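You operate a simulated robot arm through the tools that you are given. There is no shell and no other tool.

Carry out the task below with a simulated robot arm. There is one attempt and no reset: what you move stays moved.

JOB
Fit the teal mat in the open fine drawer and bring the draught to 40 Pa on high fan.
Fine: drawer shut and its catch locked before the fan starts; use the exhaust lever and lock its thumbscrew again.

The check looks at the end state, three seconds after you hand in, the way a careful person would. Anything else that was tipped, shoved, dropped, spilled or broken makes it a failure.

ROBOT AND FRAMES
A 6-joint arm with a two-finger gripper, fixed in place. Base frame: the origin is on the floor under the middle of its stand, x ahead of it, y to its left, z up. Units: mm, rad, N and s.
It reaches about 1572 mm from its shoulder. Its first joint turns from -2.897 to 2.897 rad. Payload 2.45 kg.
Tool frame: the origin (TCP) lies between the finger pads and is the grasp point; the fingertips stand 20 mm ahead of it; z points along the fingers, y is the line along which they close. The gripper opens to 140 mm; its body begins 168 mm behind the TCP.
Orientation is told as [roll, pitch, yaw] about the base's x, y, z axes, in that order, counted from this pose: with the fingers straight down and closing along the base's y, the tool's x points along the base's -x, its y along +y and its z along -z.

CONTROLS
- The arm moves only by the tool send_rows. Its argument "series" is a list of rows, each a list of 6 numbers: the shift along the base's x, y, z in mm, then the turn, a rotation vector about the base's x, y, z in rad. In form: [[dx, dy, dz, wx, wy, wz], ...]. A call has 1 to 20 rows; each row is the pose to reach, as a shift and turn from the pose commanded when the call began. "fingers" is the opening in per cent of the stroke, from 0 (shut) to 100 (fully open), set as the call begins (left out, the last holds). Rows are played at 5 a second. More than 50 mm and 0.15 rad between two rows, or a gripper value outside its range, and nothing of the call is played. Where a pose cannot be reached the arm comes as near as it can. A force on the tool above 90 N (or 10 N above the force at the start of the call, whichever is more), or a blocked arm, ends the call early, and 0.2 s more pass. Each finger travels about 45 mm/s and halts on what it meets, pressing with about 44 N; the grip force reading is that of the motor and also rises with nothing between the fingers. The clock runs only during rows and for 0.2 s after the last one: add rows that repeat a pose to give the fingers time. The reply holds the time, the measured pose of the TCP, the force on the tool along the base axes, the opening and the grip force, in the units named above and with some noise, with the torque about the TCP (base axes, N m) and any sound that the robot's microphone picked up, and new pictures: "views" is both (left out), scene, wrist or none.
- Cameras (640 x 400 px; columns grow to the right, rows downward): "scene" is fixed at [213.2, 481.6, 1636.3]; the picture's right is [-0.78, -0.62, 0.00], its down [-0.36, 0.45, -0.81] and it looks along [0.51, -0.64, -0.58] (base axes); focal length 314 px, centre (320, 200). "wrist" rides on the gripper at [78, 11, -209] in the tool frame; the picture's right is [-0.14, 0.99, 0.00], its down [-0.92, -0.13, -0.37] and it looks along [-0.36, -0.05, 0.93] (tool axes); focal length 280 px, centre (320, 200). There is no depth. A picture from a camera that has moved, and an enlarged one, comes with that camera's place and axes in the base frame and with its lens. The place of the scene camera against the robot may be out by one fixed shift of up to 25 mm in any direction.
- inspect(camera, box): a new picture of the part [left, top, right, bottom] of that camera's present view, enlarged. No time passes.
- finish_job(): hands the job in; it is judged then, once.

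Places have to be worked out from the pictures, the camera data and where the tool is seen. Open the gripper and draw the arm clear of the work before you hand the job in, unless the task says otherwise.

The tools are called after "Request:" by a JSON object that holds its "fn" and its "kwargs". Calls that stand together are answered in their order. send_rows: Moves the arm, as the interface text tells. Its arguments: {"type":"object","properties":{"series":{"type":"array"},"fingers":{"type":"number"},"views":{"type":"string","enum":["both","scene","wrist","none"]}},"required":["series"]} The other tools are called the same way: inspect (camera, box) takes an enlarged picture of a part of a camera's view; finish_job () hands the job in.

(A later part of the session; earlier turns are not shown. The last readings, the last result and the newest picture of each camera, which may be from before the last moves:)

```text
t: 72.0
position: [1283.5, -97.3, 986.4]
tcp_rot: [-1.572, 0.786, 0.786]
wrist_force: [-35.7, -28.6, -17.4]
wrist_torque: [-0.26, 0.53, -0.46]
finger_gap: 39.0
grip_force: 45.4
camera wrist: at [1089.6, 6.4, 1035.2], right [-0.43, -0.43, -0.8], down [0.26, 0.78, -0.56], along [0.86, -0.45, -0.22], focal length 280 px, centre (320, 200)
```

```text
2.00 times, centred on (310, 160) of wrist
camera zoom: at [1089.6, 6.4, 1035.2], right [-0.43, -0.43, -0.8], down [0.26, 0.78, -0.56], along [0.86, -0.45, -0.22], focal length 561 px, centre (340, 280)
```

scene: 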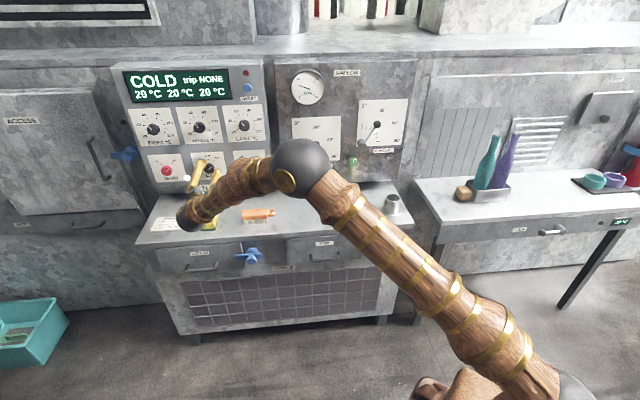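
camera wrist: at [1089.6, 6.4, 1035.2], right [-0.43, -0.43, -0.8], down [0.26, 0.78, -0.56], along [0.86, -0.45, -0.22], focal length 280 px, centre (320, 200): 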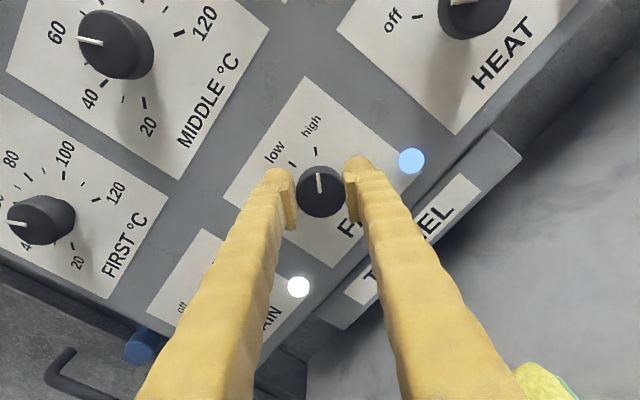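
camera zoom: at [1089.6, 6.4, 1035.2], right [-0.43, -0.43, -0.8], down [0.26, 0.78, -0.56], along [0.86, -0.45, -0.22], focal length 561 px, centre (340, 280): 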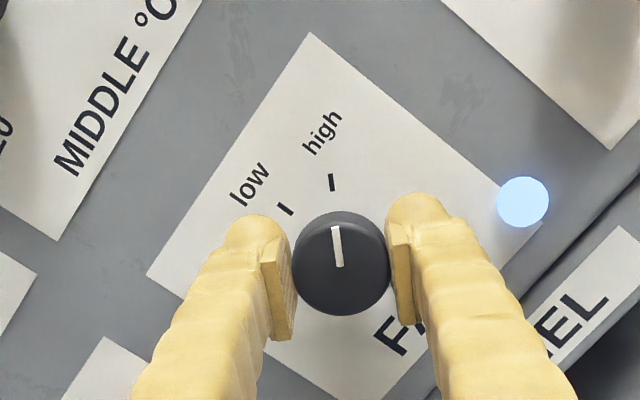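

Fan is on high: pointer at "high", lamp lit, gauge 15 Pa so far. I'll open the fingers and draw straight back.

Request:
{"fn": "send_rows", "kwargs": {"series": [[0, 0, 0, 0, 0, 0], [0, 0, 0, 0, 0, 0], [0, 0, 0, 0, 0, 0]], "fingers": 46, "views": "none"}}

Request:
{"fn": "send_rows", "kwargs": {"series": [[-10, 10, 0, 0, 0, 0], [-25, 25, 0, 0, 0, 0], [-45, 45, 0, 0, 0, 0], [-70, 70, 0, 0, 0, 0], [-100, 100, 0, 0, 0, 0], [-100, 100, 0, 0, 0, 0]], "views": "both"}}

Request:
{"fn": "inspect", "kwargs": {"camera": "scene", "box": [110, 55, 340, 200]}}

Request:
{"fn": "inspect", "kwargs": {"camera": "scene", "box": [270, 55, 410, 195]}}

```text
t: 72.8
position: [1283.5, -95.1, 989.9]
tcp_rot: [-1.575, 0.787, 0.785]
wrist_force: [-1.3, 0.5, 0.7]
wrist_torque: [0.0, -0.03, -0.01]
finger_gap: 64.6
grip_force: 0.1
```

```text
t: 74.2
position: [1182.3, 6.7, 989.9]
tcp_rot: [-1.575, 0.786, 0.782]
wrist_force: [-0.3, -0.5, 0.0]
wrist_torque: [0.02, 0.0, 0.01]
finger_gap: 64.3
grip_force: 0.0
camera wrist: at [990.3, 108.5, 1037.0], right [-0.43, -0.43, -0.8], down [0.26, 0.78, -0.56], along [0.86, -0.45, -0.22], focal length 280 px, centre (320, 200)
```

scene: 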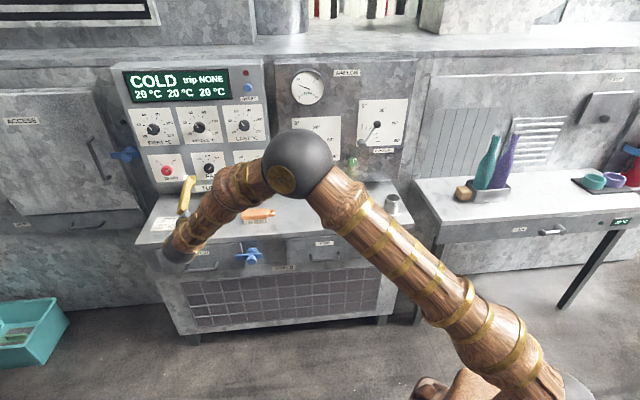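
wrist: 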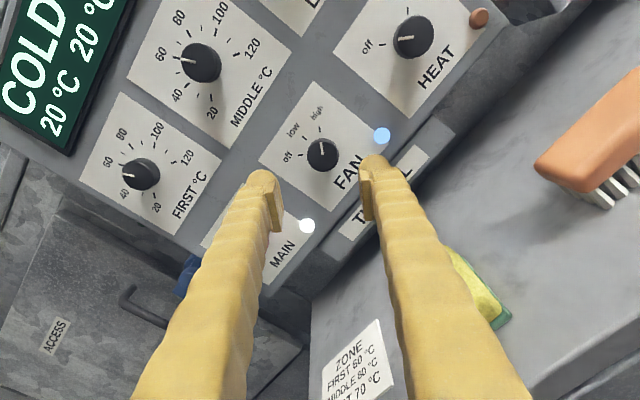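

```text
2.76 times, centred on (225, 128) of scene
camera zoom: at [213.2, 481.6, 1636.3], right [-0.78, -0.62, 0.0], down [-0.36, 0.45, -0.81], along [0.51, -0.64, -0.58], focal length 865 px, centre (582, 400)
```

zoom: 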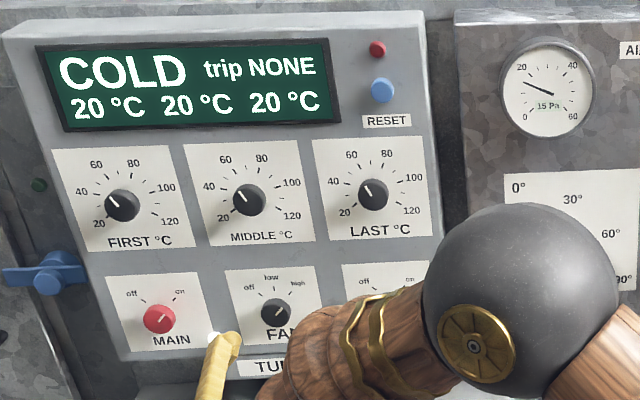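

```text
2.86 times, centred on (340, 125) of scene
camera zoom: at [213.2, 481.6, 1636.3], right [-0.78, -0.62, 0.0], down [-0.36, 0.45, -0.81], along [0.51, -0.64, -0.58], focal length 896 px, centre (263, 414)
```

zoom: 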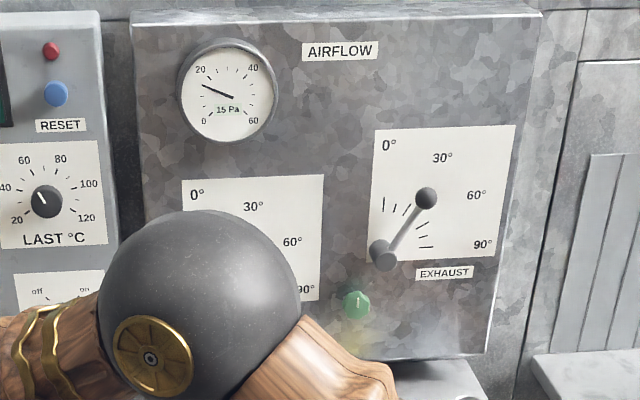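

Gauge is steady at 15 Pa on high, no trip. Next the green exhaust thumbscrew near a≈232, s≈−978, z≈986: I'll slide along in front of the panel to it, keeping the current +45° roll so I can turn counter-clockwise.

Request:
{"fn": "send_rows", "kwargs": {"series": [[-27.8, -29.6, 0, 0, 0, 0], [-55.6, -59.2, 0, 0, 0, 0], [-83.4, -88.8, 0, 0, 0, 0], [-111.2, -118.4, 0, 0, 0, 0], [-139, -148, 0, 0, 0, 0], [-166.8, -177.6, 0, 0, 0, 0], [-194.6, -207.2, 0, 0, 0, 0], [-222.4, -236.8, 0, 0, 0, 0], [-250.2, -266.4, 0, 0, 0, 0], [-278, -296, 0, 0, 0, 0], [-305.8, -325.6, 0, 0, 0, 0], [-333.6, -355.2, 0, 0, 0, 0], [-361.4, -384.8, 0, 0, 0, 0], [-389.2, -414.4, 0, 0, 0, 0], [-417, -444, -3, 0, 0, 0], [-417, -444, -3, 0, 0, 0]], "views": "both"}}

Request:
{"fn": "inspect", "kwargs": {"camera": "wrist", "box": [200, 60, 420, 260]}}

Request:
{"fn": "inspect", "kwargs": {"camera": "scene", "box": [270, 55, 410, 195]}}

```text
t: 77.6
position: [762.3, -443.4, 989.3]
tcp_rot: [-1.574, 0.786, 0.783]
wrist_force: [-0.1, -0.5, -0.3]
wrist_torque: [0.0, 0.0, -0.02]
finger_gap: 64.6
grip_force: 0.0
camera wrist: at [569.8, -339.2, 1036.1], right [-0.43, -0.43, -0.8], down [0.26, 0.78, -0.56], along [0.86, -0.45, -0.22], focal length 280 px, centre (320, 200)
```

scene: 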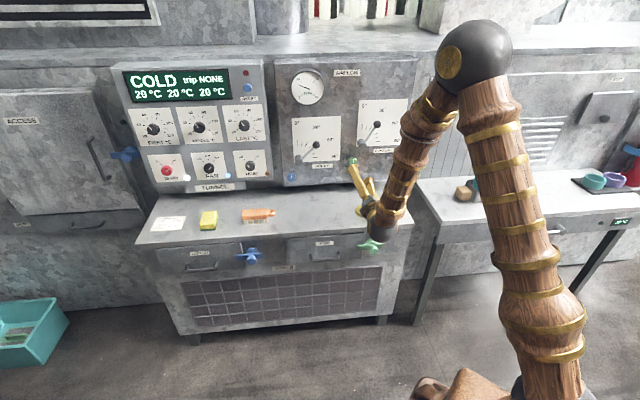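
wrist: 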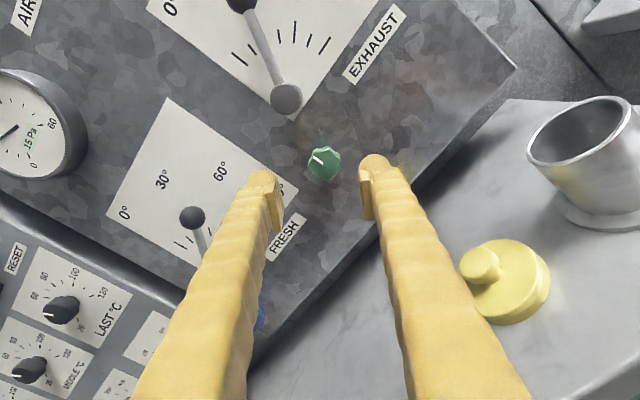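

```text
2.00 times, centred on (310, 160) of wrist
camera zoom: at [569.8, -339.2, 1036.1], right [-0.43, -0.43, -0.8], down [0.26, 0.78, -0.56], along [0.86, -0.45, -0.22], focal length 561 px, centre (340, 280)
```

zoom: 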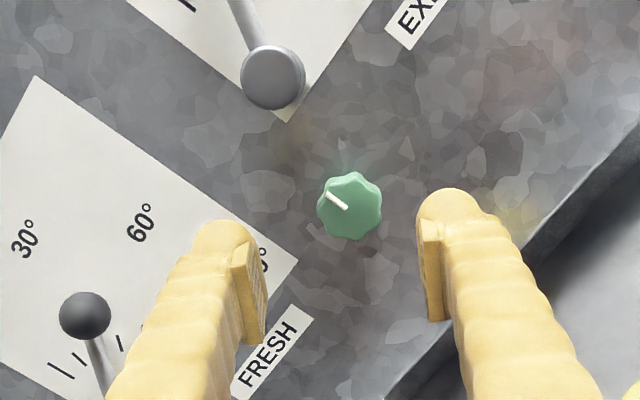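

```text
2.86 times, centred on (340, 125) of scene
camera zoom: at [213.2, 481.6, 1636.3], right [-0.78, -0.62, 0.0], down [-0.36, 0.45, -0.81], along [0.51, -0.64, -0.58], focal length 896 px, centre (263, 414)
```

zoom: 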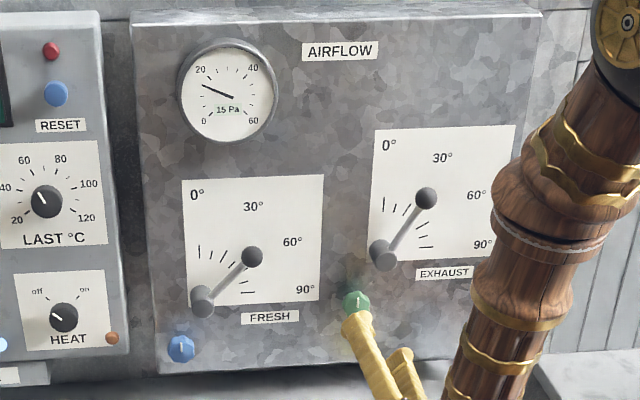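

The thumbscrew is at about a=227, z=980, front at s≈−987, around 40 mm across. I'll approach to 35 mm short of it and check alignment.

Request:
{"fn": "send_rows", "kwargs": {"series": [[18, -17, -3, 0, 0, 0], [36, -34, -6, 0, 0, 0], [54, -51, -9, 0, 0, 0], [70.6, -68, -9.3, 0, 0, 0], [70.6, -68, -9.3, 0, 0, 0]], "views": "wrist"}}

Request:
{"fn": "inspect", "kwargs": {"camera": "wrist", "box": [200, 60, 420, 260]}}

```text
t: 78.8
position: [835.2, -508.6, 979.0]
tcp_rot: [-1.575, 0.787, 0.782]
wrist_force: [-0.3, 0.0, 0.6]
wrist_torque: [0.0, -0.04, 0.0]
finger_gap: 64.2
grip_force: 0.1
camera wrist: at [642.3, -405.8, 1027.0], right [-0.43, -0.43, -0.8], down [0.26, 0.78, -0.56], along [0.86, -0.45, -0.22], focal length 280 px, centre (320, 200)
```

wrist: 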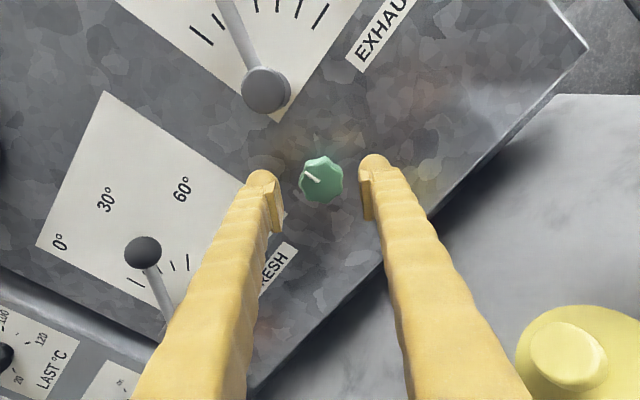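

```text
2.00 times, centred on (310, 160) of wrist
camera zoom: at [642.3, -405.8, 1027.0], right [-0.43, -0.43, -0.8], down [0.26, 0.78, -0.56], along [0.86, -0.45, -0.22], focal length 561 px, centre (340, 280)
```

zoom: 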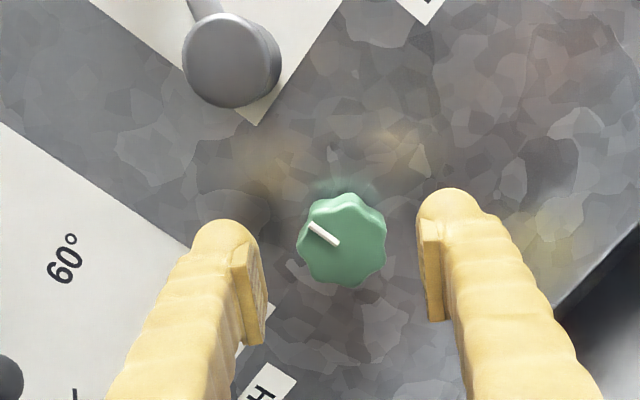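

Aligned within about 1–2 mm. I'll advance 31 mm so the pads straddle the thumbscrew.

Request:
{"fn": "send_rows", "kwargs": {"series": [[7, -7, 0, 0, 0, 0], [13, -13, 0, 0, 0, 0], [18, -18, 0, 0, 0, 0], [22, -22, 0, 0, 0, 0], [22, -22, 0, 0, 0, 0]], "views": "wrist"}}

Request:
{"fn": "inspect", "kwargs": {"camera": "wrist", "box": [200, 60, 420, 260]}}

```text
t: 80.0
position: [859.0, -529.6, 978.1]
tcp_rot: [-1.576, 0.788, 0.78]
wrist_force: [-0.6, 0.7, -0.2]
wrist_torque: [0.0, 0.01, -0.04]
finger_gap: 64.3
grip_force: 0.0
camera wrist: at [665.7, -426.8, 1025.0], right [-0.43, -0.43, -0.8], down [0.26, 0.78, -0.56], along [0.86, -0.45, -0.22], focal length 280 px, centre (320, 200)
```

wrist: 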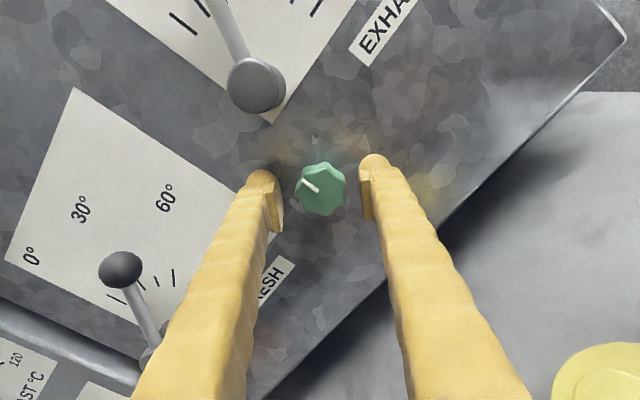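

```text
2.00 times, centred on (310, 160) of wrist
camera zoom: at [665.7, -426.8, 1025.0], right [-0.43, -0.43, -0.8], down [0.26, 0.78, -0.56], along [0.86, -0.45, -0.22], focal length 561 px, centre (340, 280)
```

zoom: 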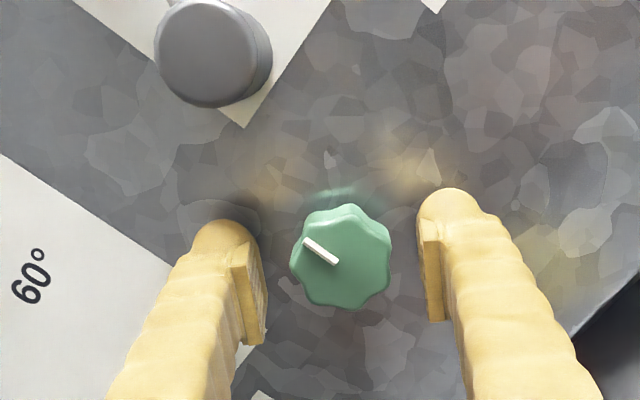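

The knob is 3–4 mm off in the tool's vertical; I'll correct that and close on the thumbscrew.

Request:
{"fn": "send_rows", "kwargs": {"series": [[-2, -2, 2.6, 0, 0, 0], [-2, -2, 2.6, 0, 0, 0]], "views": "none"}}

Request:
{"fn": "send_rows", "kwargs": {"series": [[0, 0, 0, 0, 0, 0], [0, 0, 0, 0, 0, 0], [0, 0, 0, 0, 0, 0], [0, 0, 0, 0, 0, 0]], "fingers": 0, "views": "wrist"}}

Request:
{"fn": "inspect", "kwargs": {"camera": "wrist", "box": [200, 60, 420, 260]}}

```text
t: 80.6
position: [856.0, -531.7, 978.7]
tcp_rot: [-1.574, 0.787, 0.784]
wrist_force: [-0.3, -0.3, -0.1]
wrist_torque: [-0.04, -0.03, -0.03]
finger_gap: 64.4
grip_force: 0.0
```

```text
t: 81.6
position: [855.9, -532.9, 979.2]
tcp_rot: [-1.572, 0.787, 0.782]
wrist_force: [-6.2, -9.0, -7.2]
wrist_torque: [0.04, 0.05, -0.16]
finger_gap: 37.5
grip_force: 45.1
camera wrist: at [663.1, -429.0, 1027.2], right [-0.43, -0.43, -0.8], down [0.26, 0.78, -0.56], along [0.86, -0.45, -0.22], focal length 280 px, centre (320, 200)
```

wrist: 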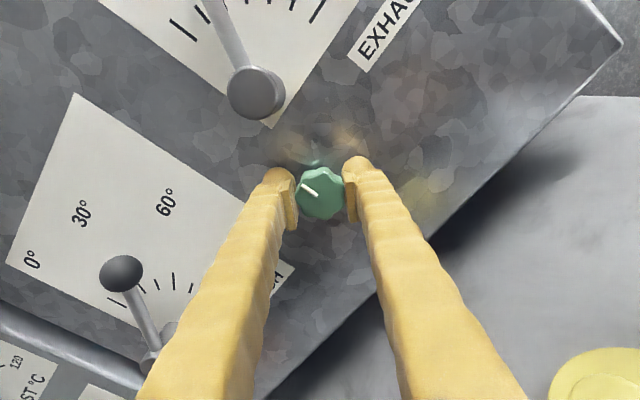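

```text
2.00 times, centred on (310, 160) of wrist
camera zoom: at [663.1, -429.0, 1027.2], right [-0.43, -0.43, -0.8], down [0.26, 0.78, -0.56], along [0.86, -0.45, -0.22], focal length 561 px, centre (340, 280)
```

zoom: 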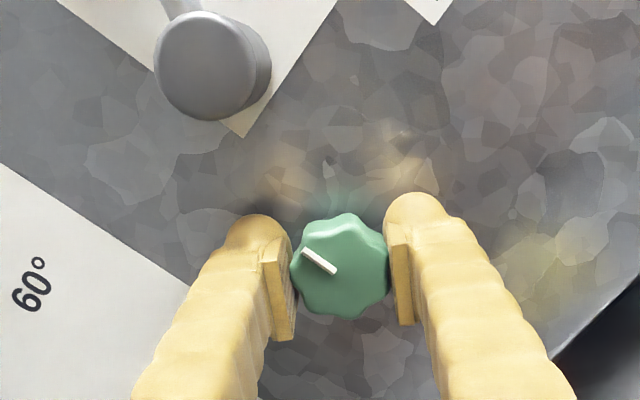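

Gripped (37.5 mm). I'll turn counter-clockwise 45° to start loosening, watching torque and force.

Request:
{"fn": "send_rows", "kwargs": {"series": [[0, 0, 0, -0.09, 0.09, 0], [0, 0, 0, -0.18, 0.18, 0], [0, 0, 0, -0.27, 0.27, 0], [0, 0, 0, -0.36, 0.36, 0], [0, 0, 0, -0.45, 0.45, 0], [0, 0, 0, -0.5554, 0.5554, 0], [0, 0, 0, -0.5554, 0.5554, 0]], "views": "both"}}

Request:
{"fn": "inspect", "kwargs": {"camera": "wrist", "box": [200, 60, 420, 260]}}

```text
t: 83.2
position: [856.0, -531.0, 980.2]
tcp_rot: [1.864, 1.567, -2.061]
wrist_force: [-19.9, 29.1, -8.1]
wrist_torque: [0.13, 0.13, 0.11]
finger_gap: 37.3
grip_force: 45.0
camera wrist: at [700.4, -391.9, 1058.2], right [-0.7, -0.7, -0.13], down [-0.17, 0.35, -0.92], along [0.69, -0.62, -0.36], focal length 280 px, centre (320, 200)
```

scene: 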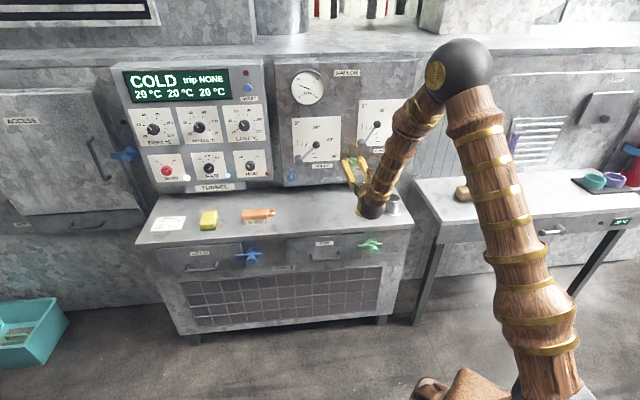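
wrist: 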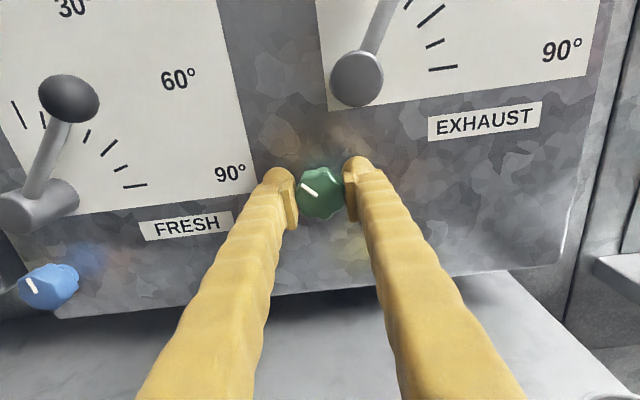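

```text
2.00 times, centred on (310, 160) of wrist
camera zoom: at [700.4, -391.9, 1058.2], right [-0.7, -0.7, -0.13], down [-0.17, 0.35, -0.92], along [0.69, -0.62, -0.36], focal length 561 px, centre (340, 280)
```

zoom: 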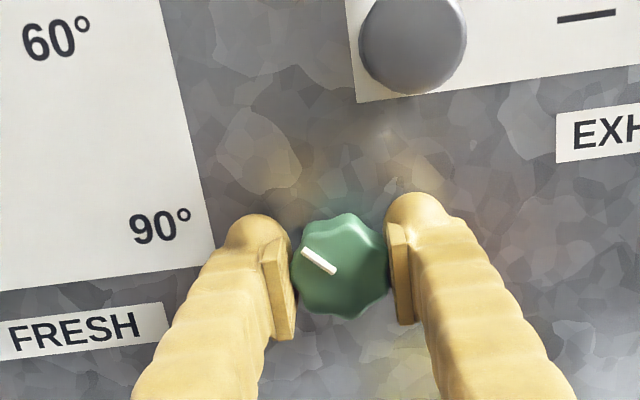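

It turns easily. Another 45° counter-clockwise.

Request:
{"fn": "send_rows", "kwargs": {"series": [[0, 0, 0, -0.09, 0.09, 0], [0, 0, 0, -0.18, 0.18, 0], [0, 0, 0, -0.27, 0.27, 0], [0, 0, 0, -0.36, 0.36, 0], [0, 0, 0, -0.45, 0.45, 0], [0, 0, 0, -0.5554, 0.5554, 0], [0, 0, 0, -0.5554, 0.5554, 0]], "views": "both"}}

Request:
{"fn": "inspect", "kwargs": {"camera": "wrist", "box": [200, 60, 420, 260]}}

```text
t: 84.8
position: [857.7, -531.2, 979.4]
tcp_rot: [1.568, 0.781, -2.354]
wrist_force: [10.7, 62.2, -20.8]
wrist_torque: [0.58, 0.16, 0.84]
finger_gap: 37.6
grip_force: 45.2
camera wrist: at [742.2, -350.4, 1042.7], right [-0.56, -0.56, 0.61], down [-0.66, -0.14, -0.74], along [0.5, -0.81, -0.29], focal length 280 px, centre (320, 200)
```

scene: 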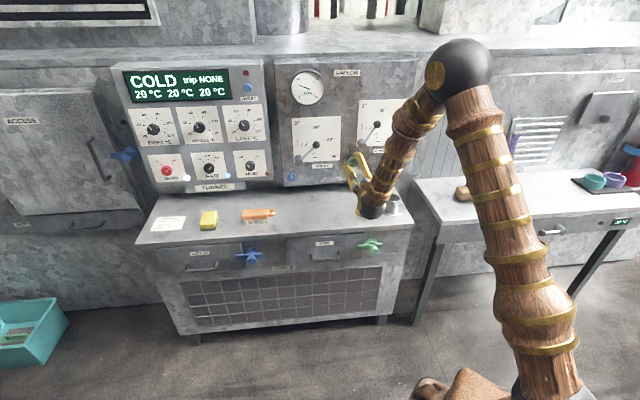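
wrist: 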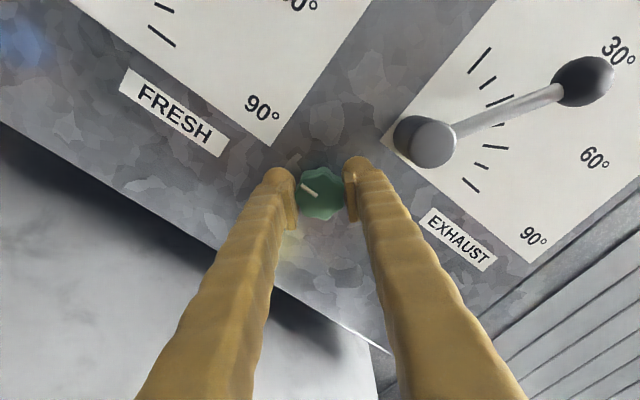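

```text
2.00 times, centred on (310, 160) of wrist
camera zoom: at [742.2, -350.4, 1042.7], right [-0.56, -0.56, 0.61], down [-0.66, -0.14, -0.74], along [0.5, -0.81, -0.29], focal length 561 px, centre (340, 280)
```

zoom: 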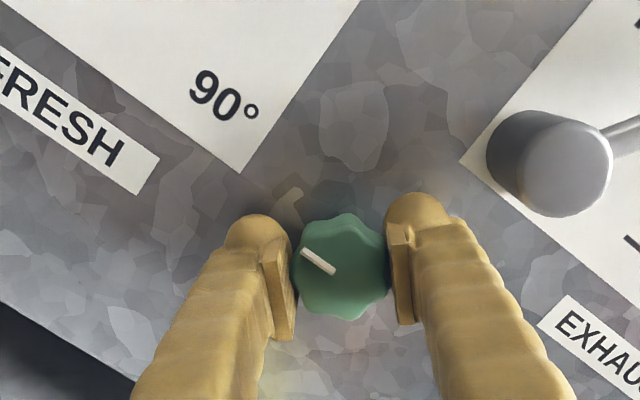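

The screw has turned 90° counter-clockwise. The lever hub is close to the right finger, so I'll open only to 48 mm and retreat straight back.

Request:
{"fn": "send_rows", "kwargs": {"series": [[0, 0, 0, 0, 0, 0], [0, 0, 0, 0, 0, 0], [0, 0, 0, 0, 0, 0]], "fingers": 34, "views": "none"}}

Request:
{"fn": "send_rows", "kwargs": {"series": [[-8, 8, 0, 0, 0, 0], [-20, 20, 0, 0, 0, 0], [-40, 40, 0, 0, 0, 0], [-65, 65, 0, 0, 0, 0], [-95, 95, 0, 0, 0, 0], [-95, 95, 0, 0, 0, 0]], "views": "both"}}

Request:
{"fn": "inspect", "kwargs": {"camera": "wrist", "box": [240, 0, 640, 260]}}

Request:
{"fn": "inspect", "kwargs": {"camera": "scene", "box": [270, 55, 410, 195]}}

```text
t: 85.6
position: [856.0, -532.9, 981.1]
tcp_rot: [1.572, 0.785, -2.356]
wrist_force: [-0.1, 0.1, -0.6]
wrist_torque: [0.01, -0.01, -0.01]
finger_gap: 47.7
grip_force: 0.1
```

```text
t: 87.0
position: [761.1, -436.3, 981.0]
tcp_rot: [1.572, 0.782, -2.354]
wrist_force: [0.9, -0.1, -0.5]
wrist_torque: [-0.01, -0.01, -0.01]
finger_gap: 47.5
grip_force: 0.1
camera wrist: at [645.8, -255.8, 1044.7], right [-0.56, -0.56, 0.6], down [-0.66, -0.14, -0.74], along [0.5, -0.81, -0.29], focal length 280 px, centre (320, 200)
```

scene: 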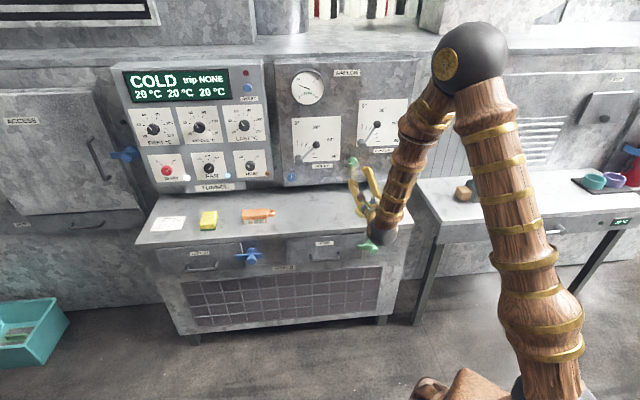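
wrist: 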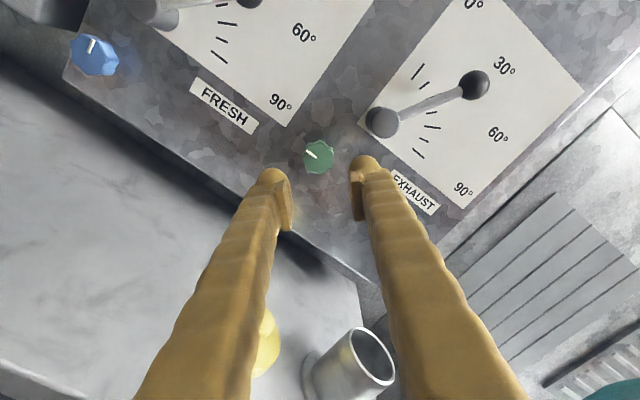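

```text
1.54 times, centred on (440, 130) of wrist
camera zoom: at [645.8, -255.8, 1044.7], right [-0.56, -0.56, 0.6], down [-0.66, -0.14, -0.74], along [0.5, -0.81, -0.29], focal length 431 px, centre (135, 308)
```

zoom: 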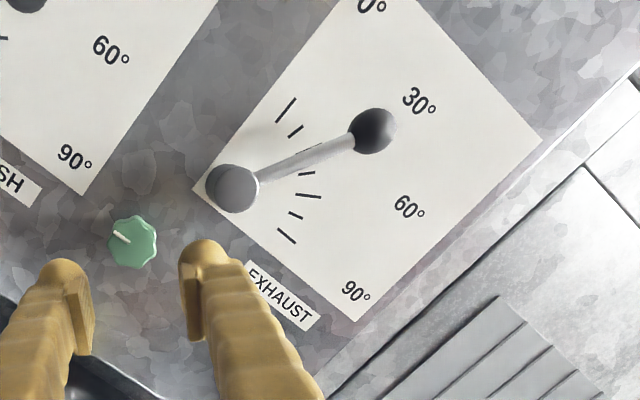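

```text
2.86 times, centred on (340, 125) of scene
camera zoom: at [213.2, 481.6, 1636.3], right [-0.78, -0.62, 0.0], down [-0.36, 0.45, -0.81], along [0.51, -0.64, -0.58], focal length 896 px, centre (263, 414)
```

zoom: 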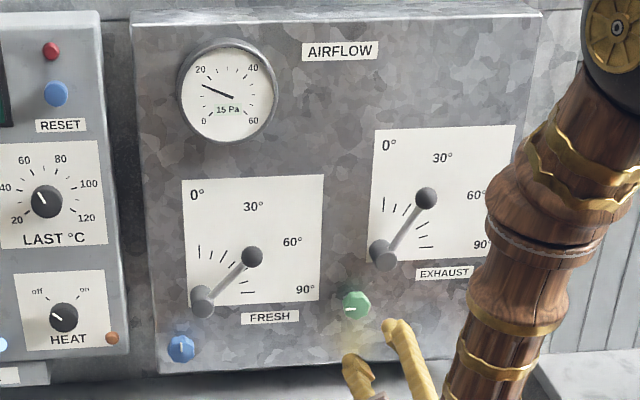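

The thumbscrew mark is now horizontal (loosened). The exhaust lever stands at 30°, hub near a=193, z=1061, ball near a=140, s=−977, z=1153. I'll move in front of the ball with the gripper rolled to +45° and open 60 mm.

Request:
{"fn": "send_rows", "kwargs": {"series": [[-3.4, -7.3, 14.3, 0.1, -0.1, 0], [-6.8, -14.5, 28.6, 0.2, -0.2, 0], [-10, -21.8, 43, 0.3, -0.3, 0], [-13.4, -29, 57.3, 0.4, -0.4, 0], [-16.8, -36.3, 71.6, 0.5, -0.5, 0], [-20, -43.5, 86, 0.6, -0.6, 0], [-23.5, -50.8, 100.3, 0.7, -0.7, 0], [-26.9, -58, 114.6, 0.8, -0.8, 0], [-30.2, -65.3, 129, 0.9, -0.9, 0], [-33.6, -72.5, 143.3, 1.0, -1.0, 0], [-37, -79.8, 157.6, 1.06, -1.06, 0], [-40.3, -87, 172, 1.1107, -1.1107, 0], [-40.3, -87, 172, 1.1107, -1.1107, 0]], "fingers": 43, "views": "both"}}

Request:
{"fn": "inspect", "kwargs": {"camera": "wrist", "box": [200, 60, 420, 260]}}

Request:
{"fn": "inspect", "kwargs": {"camera": "scene", "box": [270, 55, 410, 195]}}

```text
t: 89.8
position: [721.5, -522.1, 1153.1]
tcp_rot: [-1.572, 0.787, 0.775]
wrist_force: [-0.2, -0.9, 0.0]
wrist_torque: [0.02, 0.0, 0.01]
finger_gap: 60.0
grip_force: 0.1
camera wrist: at [529.9, -418.5, 1200.3], right [-0.43, -0.42, -0.8], down [0.27, 0.78, -0.56], along [0.86, -0.46, -0.22], focal length 280 px, centre (320, 200)
```

scene: 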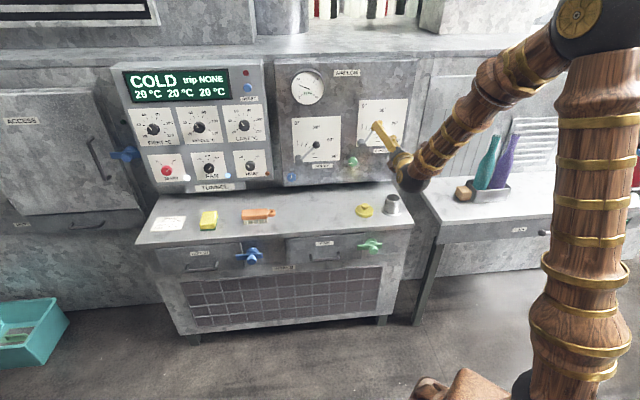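
wrist: 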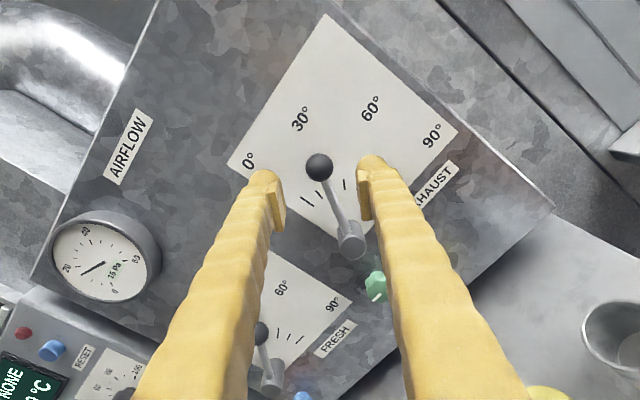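

```text
2.00 times, centred on (310, 160) of wrist
camera zoom: at [529.9, -418.5, 1200.3], right [-0.43, -0.42, -0.8], down [0.27, 0.78, -0.56], along [0.86, -0.46, -0.22], focal length 561 px, centre (340, 280)
```

zoom: 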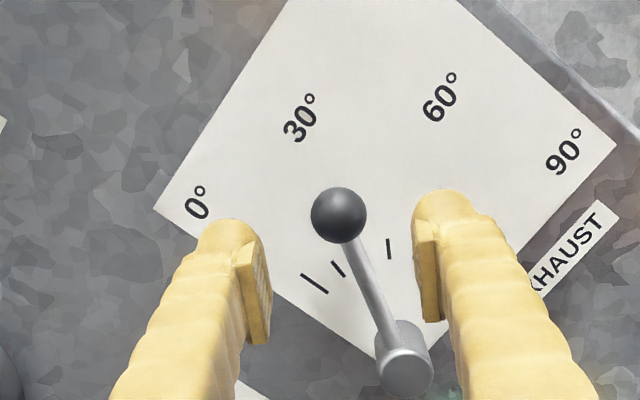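

```text
2.86 times, centred on (340, 125) of scene
camera zoom: at [213.2, 481.6, 1636.3], right [-0.78, -0.62, 0.0], down [-0.36, 0.45, -0.81], along [0.51, -0.64, -0.58], focal length 896 px, centre (263, 414)
```

zoom: 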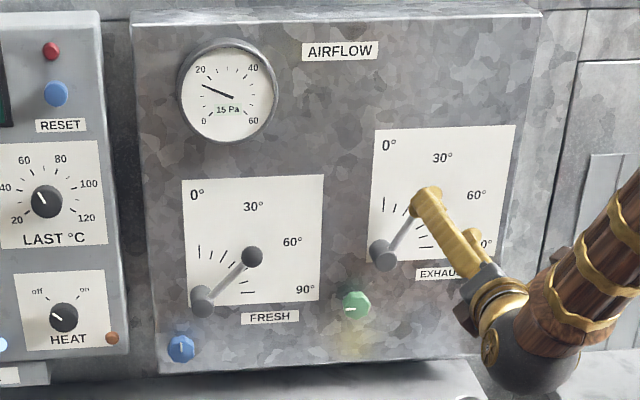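

The ball is centred on the tool axis within 2–3 mm. I'll advance about 93 mm so the pads straddle it.

Request:
{"fn": "send_rows", "kwargs": {"series": [[15, -14, 0, 0, 0, 0], [30, -29, 0, 0, 0, 0], [44, -43, -1, 0, 0, 0], [56, -55, -2, 0, 0, 0], [66.5, -65.5, -2, 0, 0, 0], [66.5, -65.5, -2, 0, 0, 0]], "views": "both"}}

Request:
{"fn": "inspect", "kwargs": {"camera": "wrist", "box": [200, 60, 420, 260]}}

```text
t: 91.2
position: [793.3, -582.4, 1151.0]
tcp_rot: [-1.57, 0.788, 0.769]
wrist_force: [0.4, 0.6, 0.0]
wrist_torque: [0.01, 0.01, -0.01]
finger_gap: 60.1
grip_force: 0.1
out of reach, approached as far as the arm can: row 2, 3, 4, 5, 6
camera wrist: at [602.2, -477.0, 1199.8], right [-0.43, -0.42, -0.8], down [0.28, 0.78, -0.56], along [0.86, -0.46, -0.22], focal length 280 px, centre (320, 200)
```

scene: 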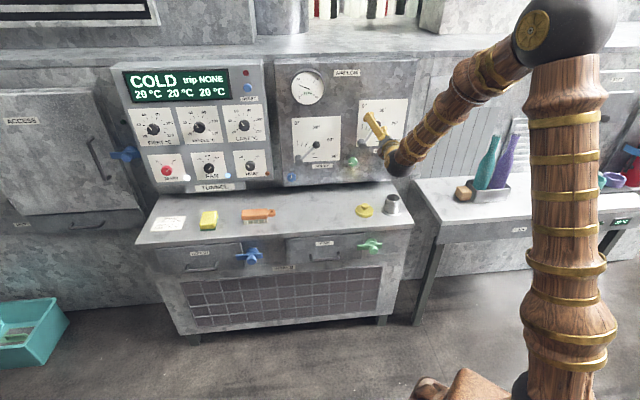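
wrist: 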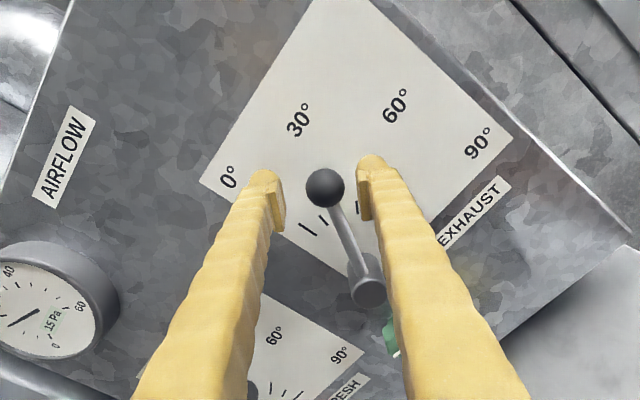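

```text
2.00 times, centred on (310, 160) of wrist
camera zoom: at [602.2, -477.0, 1199.8], right [-0.43, -0.42, -0.8], down [0.28, 0.78, -0.56], along [0.86, -0.46, -0.22], focal length 561 px, centre (340, 280)
```

zoom: 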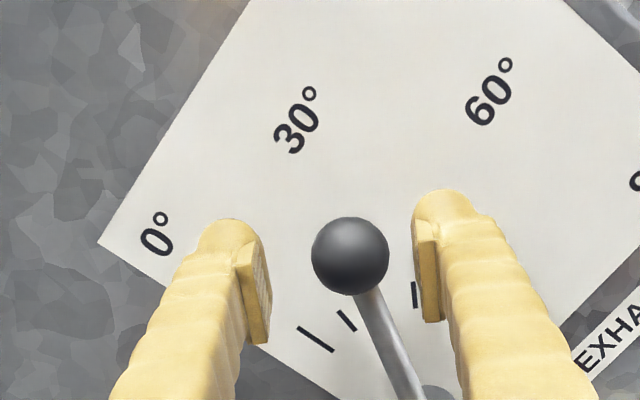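

The arm couldn't quite reach that pose (position is ~6 mm off toward the hub). I suspect a wrist limit at this roll, so I'll roll back 15° counter-clockwise in place and shift 6 mm to the right to test.

Request:
{"fn": "send_rows", "kwargs": {"series": [[0, 0, 0, -0.09, 0.09, 0.008], [-2, -2, 1, -0.184, 0.184, 0.016], [-4.2, -4.2, 2, -0.184, 0.184, 0.016], [-4.2, -4.2, 2, -0.184, 0.184, 0.016]], "views": "wrist"}}

Request:
{"fn": "inspect", "kwargs": {"camera": "wrist", "box": [200, 60, 420, 260]}}

```text
t: 92.2
position: [796.6, -576.6, 1156.3]
tcp_rot: [-1.563, 1.047, 0.786]
wrist_force: [-0.5, 0.4, -0.1]
wrist_torque: [0.02, 0.0, -0.01]
finger_gap: 60.2
grip_force: 0.0
out of reach, approached as far as the arm can: row 1, 2, 3, 4
camera wrist: at [615.2, -461.9, 1219.6], right [-0.56, -0.55, -0.61], down [0.15, 0.67, -0.73], along [0.81, -0.5, -0.29], focal length 280 px, centre (320, 200)
```

wrist: 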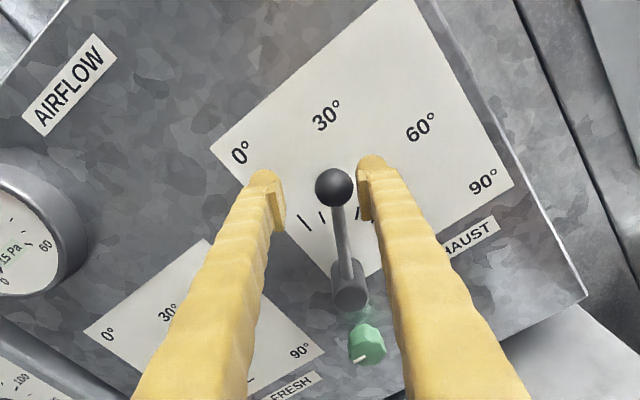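

```text
2.00 times, centred on (310, 160) of wrist
camera zoom: at [615.2, -461.9, 1219.6], right [-0.56, -0.55, -0.61], down [0.15, 0.67, -0.73], along [0.81, -0.5, -0.29], focal length 561 px, centre (340, 280)
```

zoom: 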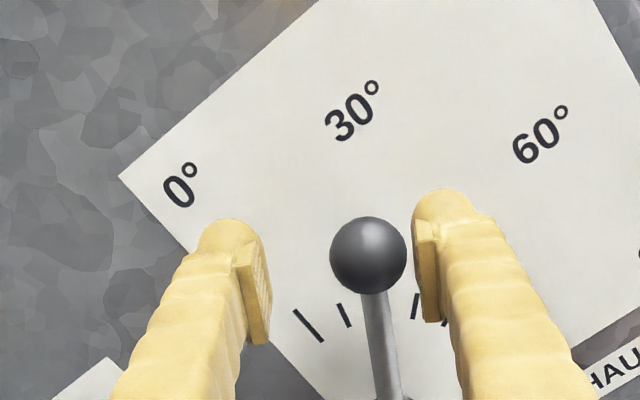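

Still limited in that direction. I'll try yawing the gripper 0.25 rad so the wrist sits further left while the fingertips reach the ball.

Request:
{"fn": "send_rows", "kwargs": {"series": [[0, 0, 0, 0, 0, -0.1], [-3, -3, 0, 0, 0, -0.2], [-6, -6, 0, 0, 0, -0.25], [-8.5, -8.5, -1, 0, 0, -0.25], [-8.5, -8.5, -1, 0, 0, -0.25]], "views": "wrist"}}

Request:
{"fn": "inspect", "kwargs": {"camera": "wrist", "box": [200, 60, 420, 260]}}

```text
t: 93.4
position: [789.5, -585.3, 1156.2]
tcp_rot: [-1.569, 1.047, 0.551]
wrist_force: [0.4, 0.0, -0.6]
wrist_torque: [-0.03, 0.01, -0.02]
finger_gap: 60.3
grip_force: 0.0
camera wrist: at [637.1, -432.9, 1218.2], right [-0.67, -0.41, -0.61], down [0.29, 0.61, -0.73], along [0.68, -0.67, -0.29], focal length 280 px, centre (320, 200)
```

wrist: 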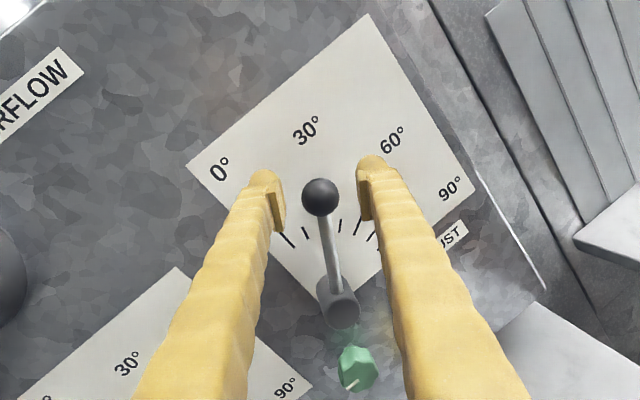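

```text
2.00 times, centred on (310, 160) of wrist
camera zoom: at [637.1, -432.9, 1218.2], right [-0.67, -0.41, -0.61], down [0.29, 0.61, -0.73], along [0.68, -0.67, -0.29], focal length 561 px, centre (340, 280)
```

zoom: 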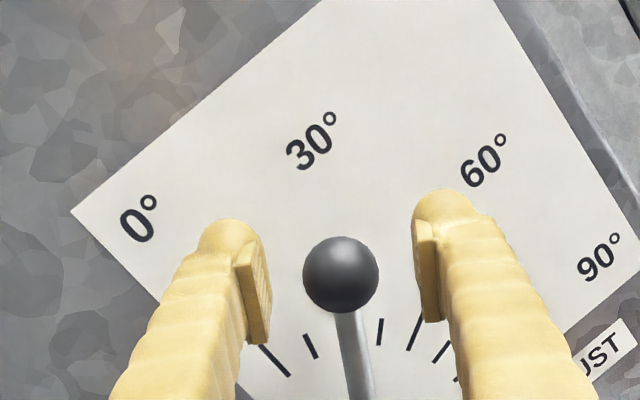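

Now reachable, and the ball is centred between the pads. I'll close on it.

Request:
{"fn": "send_rows", "kwargs": {"series": [[0, 0, 0, 0, 0, 0], [0, 0, 0, 0, 0, 0], [0, 0, 0, 0, 0, 0], [0, 0, 0, 0, 0, 0]], "fingers": 0, "views": "both"}}

Request:
{"fn": "inspect", "kwargs": {"camera": "scene", "box": [270, 55, 410, 195]}}

```text
t: 94.4
position: [788.5, -584.9, 1156.9]
tcp_rot: [-1.571, 1.047, 0.551]
wrist_force: [-0.5, -0.5, 0.0]
wrist_torque: [-0.03, 0.0, -0.04]
finger_gap: 29.9
grip_force: 44.8
camera wrist: at [637.1, -432.9, 1218.2], right [-0.67, -0.41, -0.61], down [0.29, 0.61, -0.73], along [0.68, -0.67, -0.29], focal length 280 px, centre (320, 200)
```

scene: 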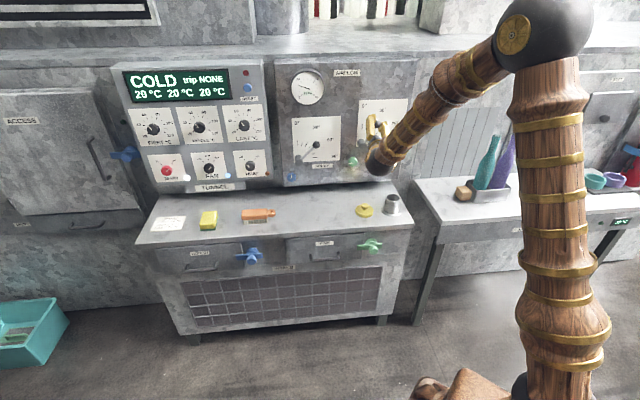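
wrist: 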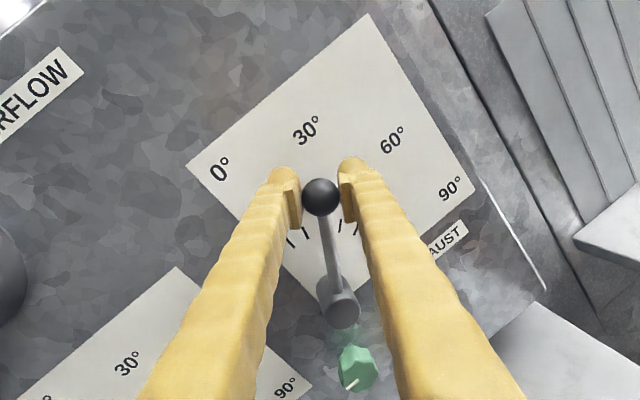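

```text
2.86 times, centred on (340, 125) of scene
camera zoom: at [213.2, 481.6, 1636.3], right [-0.78, -0.62, 0.0], down [-0.36, 0.45, -0.81], along [0.51, -0.64, -0.58], focal length 896 px, centre (263, 414)
```

zoom: 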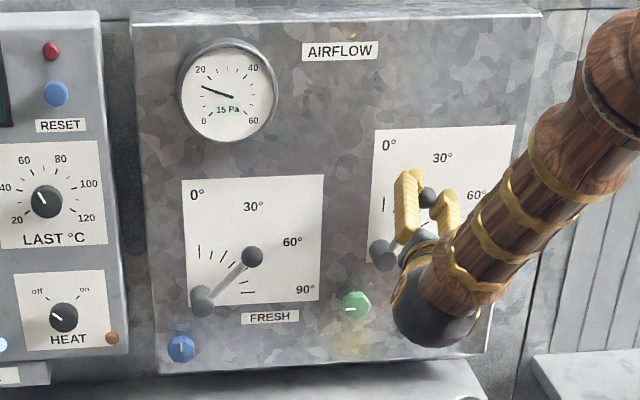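

Gripped (29.9 mm). I'll swing the lever a little clockwise (30° → 36°) along its arc and check force and gauge.

Request:
{"fn": "send_rows", "kwargs": {"series": [[-1.7, -1.7, -1.5, 0, 0, 0], [-3.3, -3.3, -2.9, 0, 0, 0], [-5, -5, -4.4, 0, 0, 0], [-6.6, -6.6, -6.05, 0, 0, 0], [-6.6, -6.6, -6.05, 0, 0, 0]], "views": "wrist"}}

Request:
{"fn": "inspect", "kwargs": {"camera": "scene", "box": [270, 55, 410, 195]}}

```text
t: 95.6
position: [781.8, -591.2, 1149.2]
tcp_rot: [-1.571, 1.047, 0.549]
wrist_force: [18.2, -19.7, 8.4]
wrist_torque: [0.4, -0.28, 0.17]
finger_gap: 29.9
grip_force: 44.9
camera wrist: at [630.4, -439.5, 1211.7], right [-0.67, -0.41, -0.61], down [0.29, 0.61, -0.73], along [0.68, -0.67, -0.29], focal length 280 px, centre (320, 200)
```

wrist: 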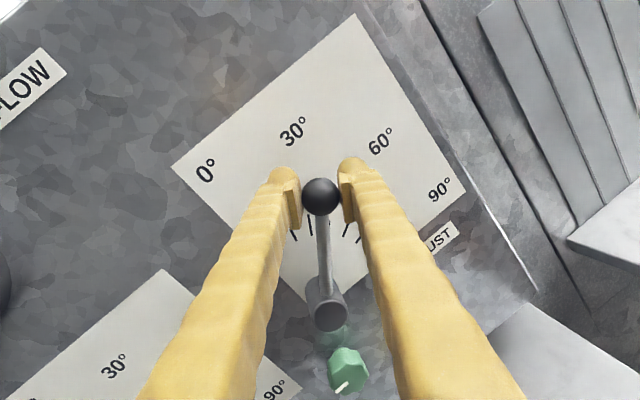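

```text
2.86 times, centred on (340, 125) of scene
camera zoom: at [213.2, 481.6, 1636.3], right [-0.78, -0.62, 0.0], down [-0.36, 0.45, -0.81], along [0.51, -0.64, -0.58], focal length 896 px, centre (263, 414)
```

zoom: 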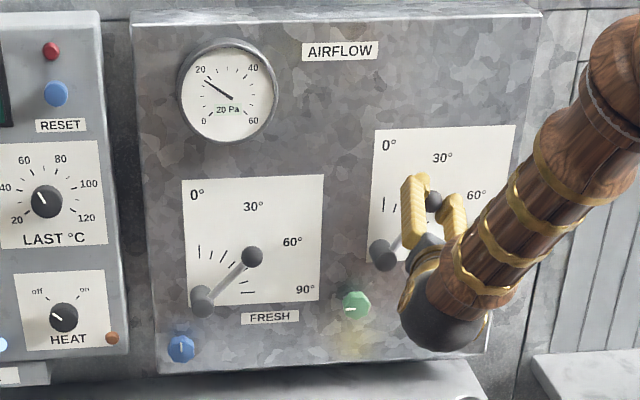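

The lever moves and the gauge rose to 20 Pa, so clockwise increases draught (fits roughly 60·sin²θ, giving 40 Pa near 55°). I'll continue the arc to about 47°.

Request:
{"fn": "send_rows", "kwargs": {"series": [[-3, -3, -3.5, 0, 0, -0.02], [-6, -6, -7.2, 0, 0, -0.04], [-8.8, -8.8, -11, 0, 0, -0.06], [-11.2, -11.2, -14, 0, 0, -0.08], [-11.2, -11.2, -14, 0, 0, -0.08]], "views": "both"}}

Request:
{"fn": "inspect", "kwargs": {"camera": "scene", "box": [270, 55, 410, 195]}}

```text
t: 96.8
position: [770.8, -601.8, 1133.9]
tcp_rot: [-1.569, 1.049, 0.473]
wrist_force: [18.0, -3.1, -3.7]
wrist_torque: [0.51, -0.17, 0.24]
finger_gap: 29.7
grip_force: 44.6
camera wrist: at [632.1, -438.6, 1196.7], right [-0.7, -0.36, -0.61], down [0.34, 0.59, -0.73], along [0.62, -0.72, -0.29], focal length 280 px, centre (320, 200)
```

scene: 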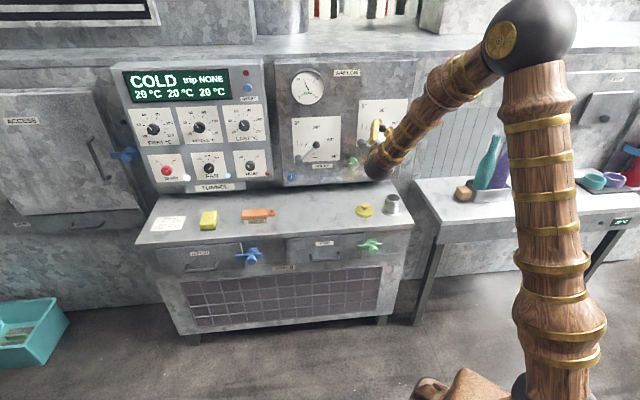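
wrist: 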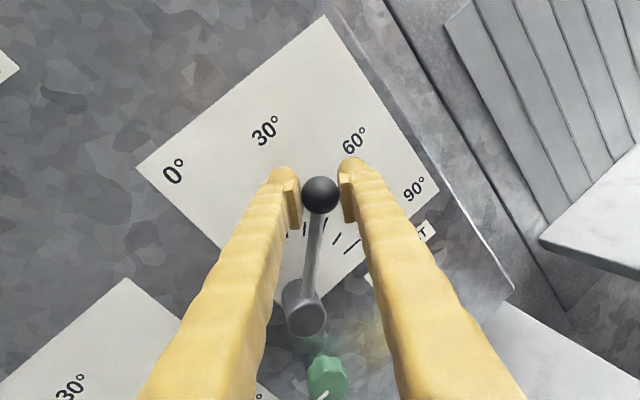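

```text
2.86 times, centred on (340, 125) of scene
camera zoom: at [213.2, 481.6, 1636.3], right [-0.78, -0.62, 0.0], down [-0.36, 0.45, -0.81], along [0.51, -0.64, -0.58], focal length 896 px, centre (263, 414)
```

zoom: 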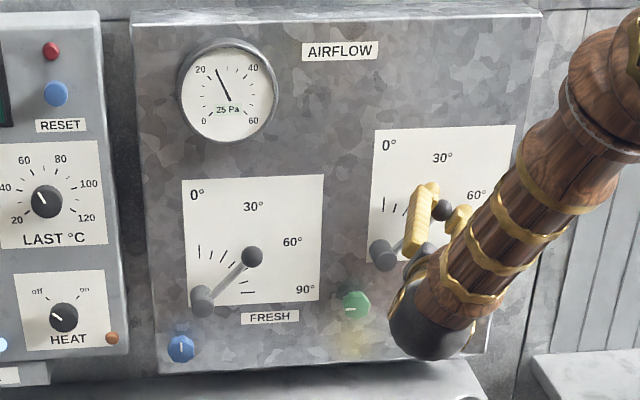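

Gauge shows 25 Pa now; I'll hold for a moment to see whether it is lagging.

Request:
{"fn": "send_rows", "kwargs": {"series": [[0, 0, 0, 0, 0, 0], [0, 0, 0, 0, 0, 0], [0, 0, 0, 0, 0, 0], [0, 0, 0, 0, 0, 0], [0, 0, 0, 0, 0, 0]], "views": "none"}}

Request:
{"fn": "inspect", "kwargs": {"camera": "scene", "box": [280, 60, 340, 110]}}

```text
t: 98.0
position: [771.6, -601.8, 1134.0]
tcp_rot: [-1.569, 1.048, 0.474]
wrist_force: [11.6, 5.7, -15.9]
wrist_torque: [-0.18, 0.17, 0.0]
finger_gap: 30.2
grip_force: 45.2
```

```text
8.00 times, centred on (310, 85) of scene
camera zoom: at [213.2, 481.6, 1636.3], right [-0.78, -0.62, 0.0], down [-0.36, 0.45, -0.81], along [0.51, -0.64, -0.58], focal length 2508 px, centre (400, 1120)
```

zoom: 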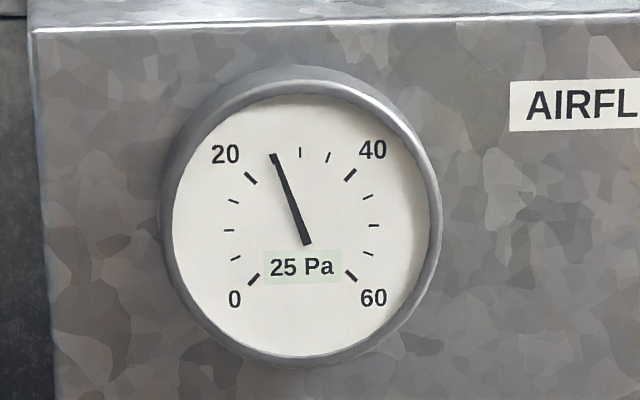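

The needle sits exactly on the 25 tick. I'll continue the arc to about 60°, letting the gripper roll along, and read again.

Request:
{"fn": "send_rows", "kwargs": {"series": [[-2.7, -2.7, -4.2, 0.02, -0.04, -0.01], [-5.4, -5.4, -8.8, 0.045, -0.09, -0.02], [-8, -8, -13.8, 0.07, -0.14, -0.03], [-10.7, -10.7, -19, 0.09, -0.18, -0.04], [-10.7, -10.7, -19, 0.09, -0.18, -0.04]], "views": "both"}}

Request:
{"fn": "inspect", "kwargs": {"camera": "scene", "box": [270, 55, 410, 195]}}

```text
t: 99.2
position: [761.3, -613.8, 1115.3]
tcp_rot: [-1.568, 0.845, 0.435]
wrist_force: [25.9, -0.7, -5.7]
wrist_torque: [0.52, -0.16, 0.44]
finger_gap: 29.1
grip_force: 45.7
camera wrist: at [618.0, -449.5, 1168.5], right [-0.59, -0.27, -0.76], down [0.49, 0.63, -0.6], along [0.64, -0.73, -0.24], focal length 280 px, centre (320, 200)
```

scene: 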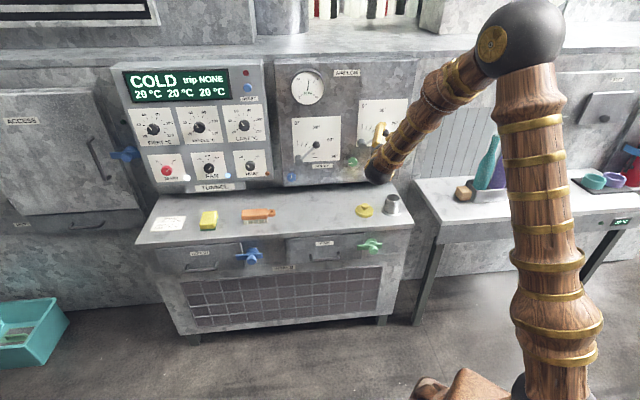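
wrist: 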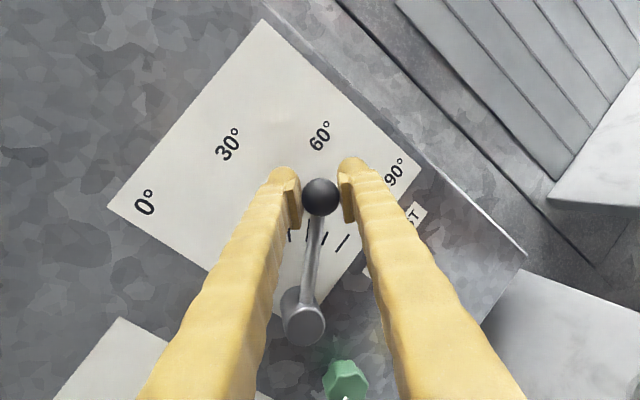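

```text
2.86 times, centred on (340, 125) of scene
camera zoom: at [213.2, 481.6, 1636.3], right [-0.78, -0.62, 0.0], down [-0.36, 0.45, -0.81], along [0.51, -0.64, -0.58], focal length 896 px, centre (263, 414)
```

zoom: 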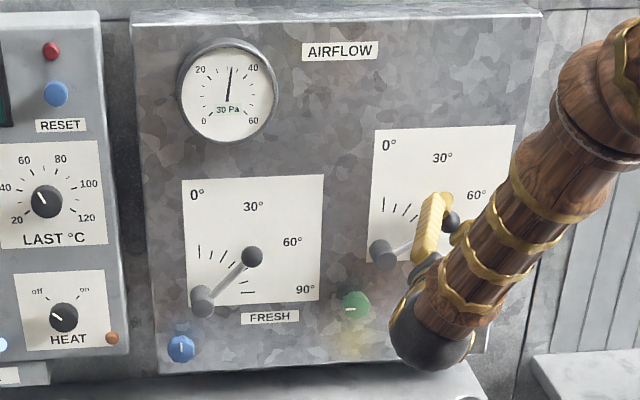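

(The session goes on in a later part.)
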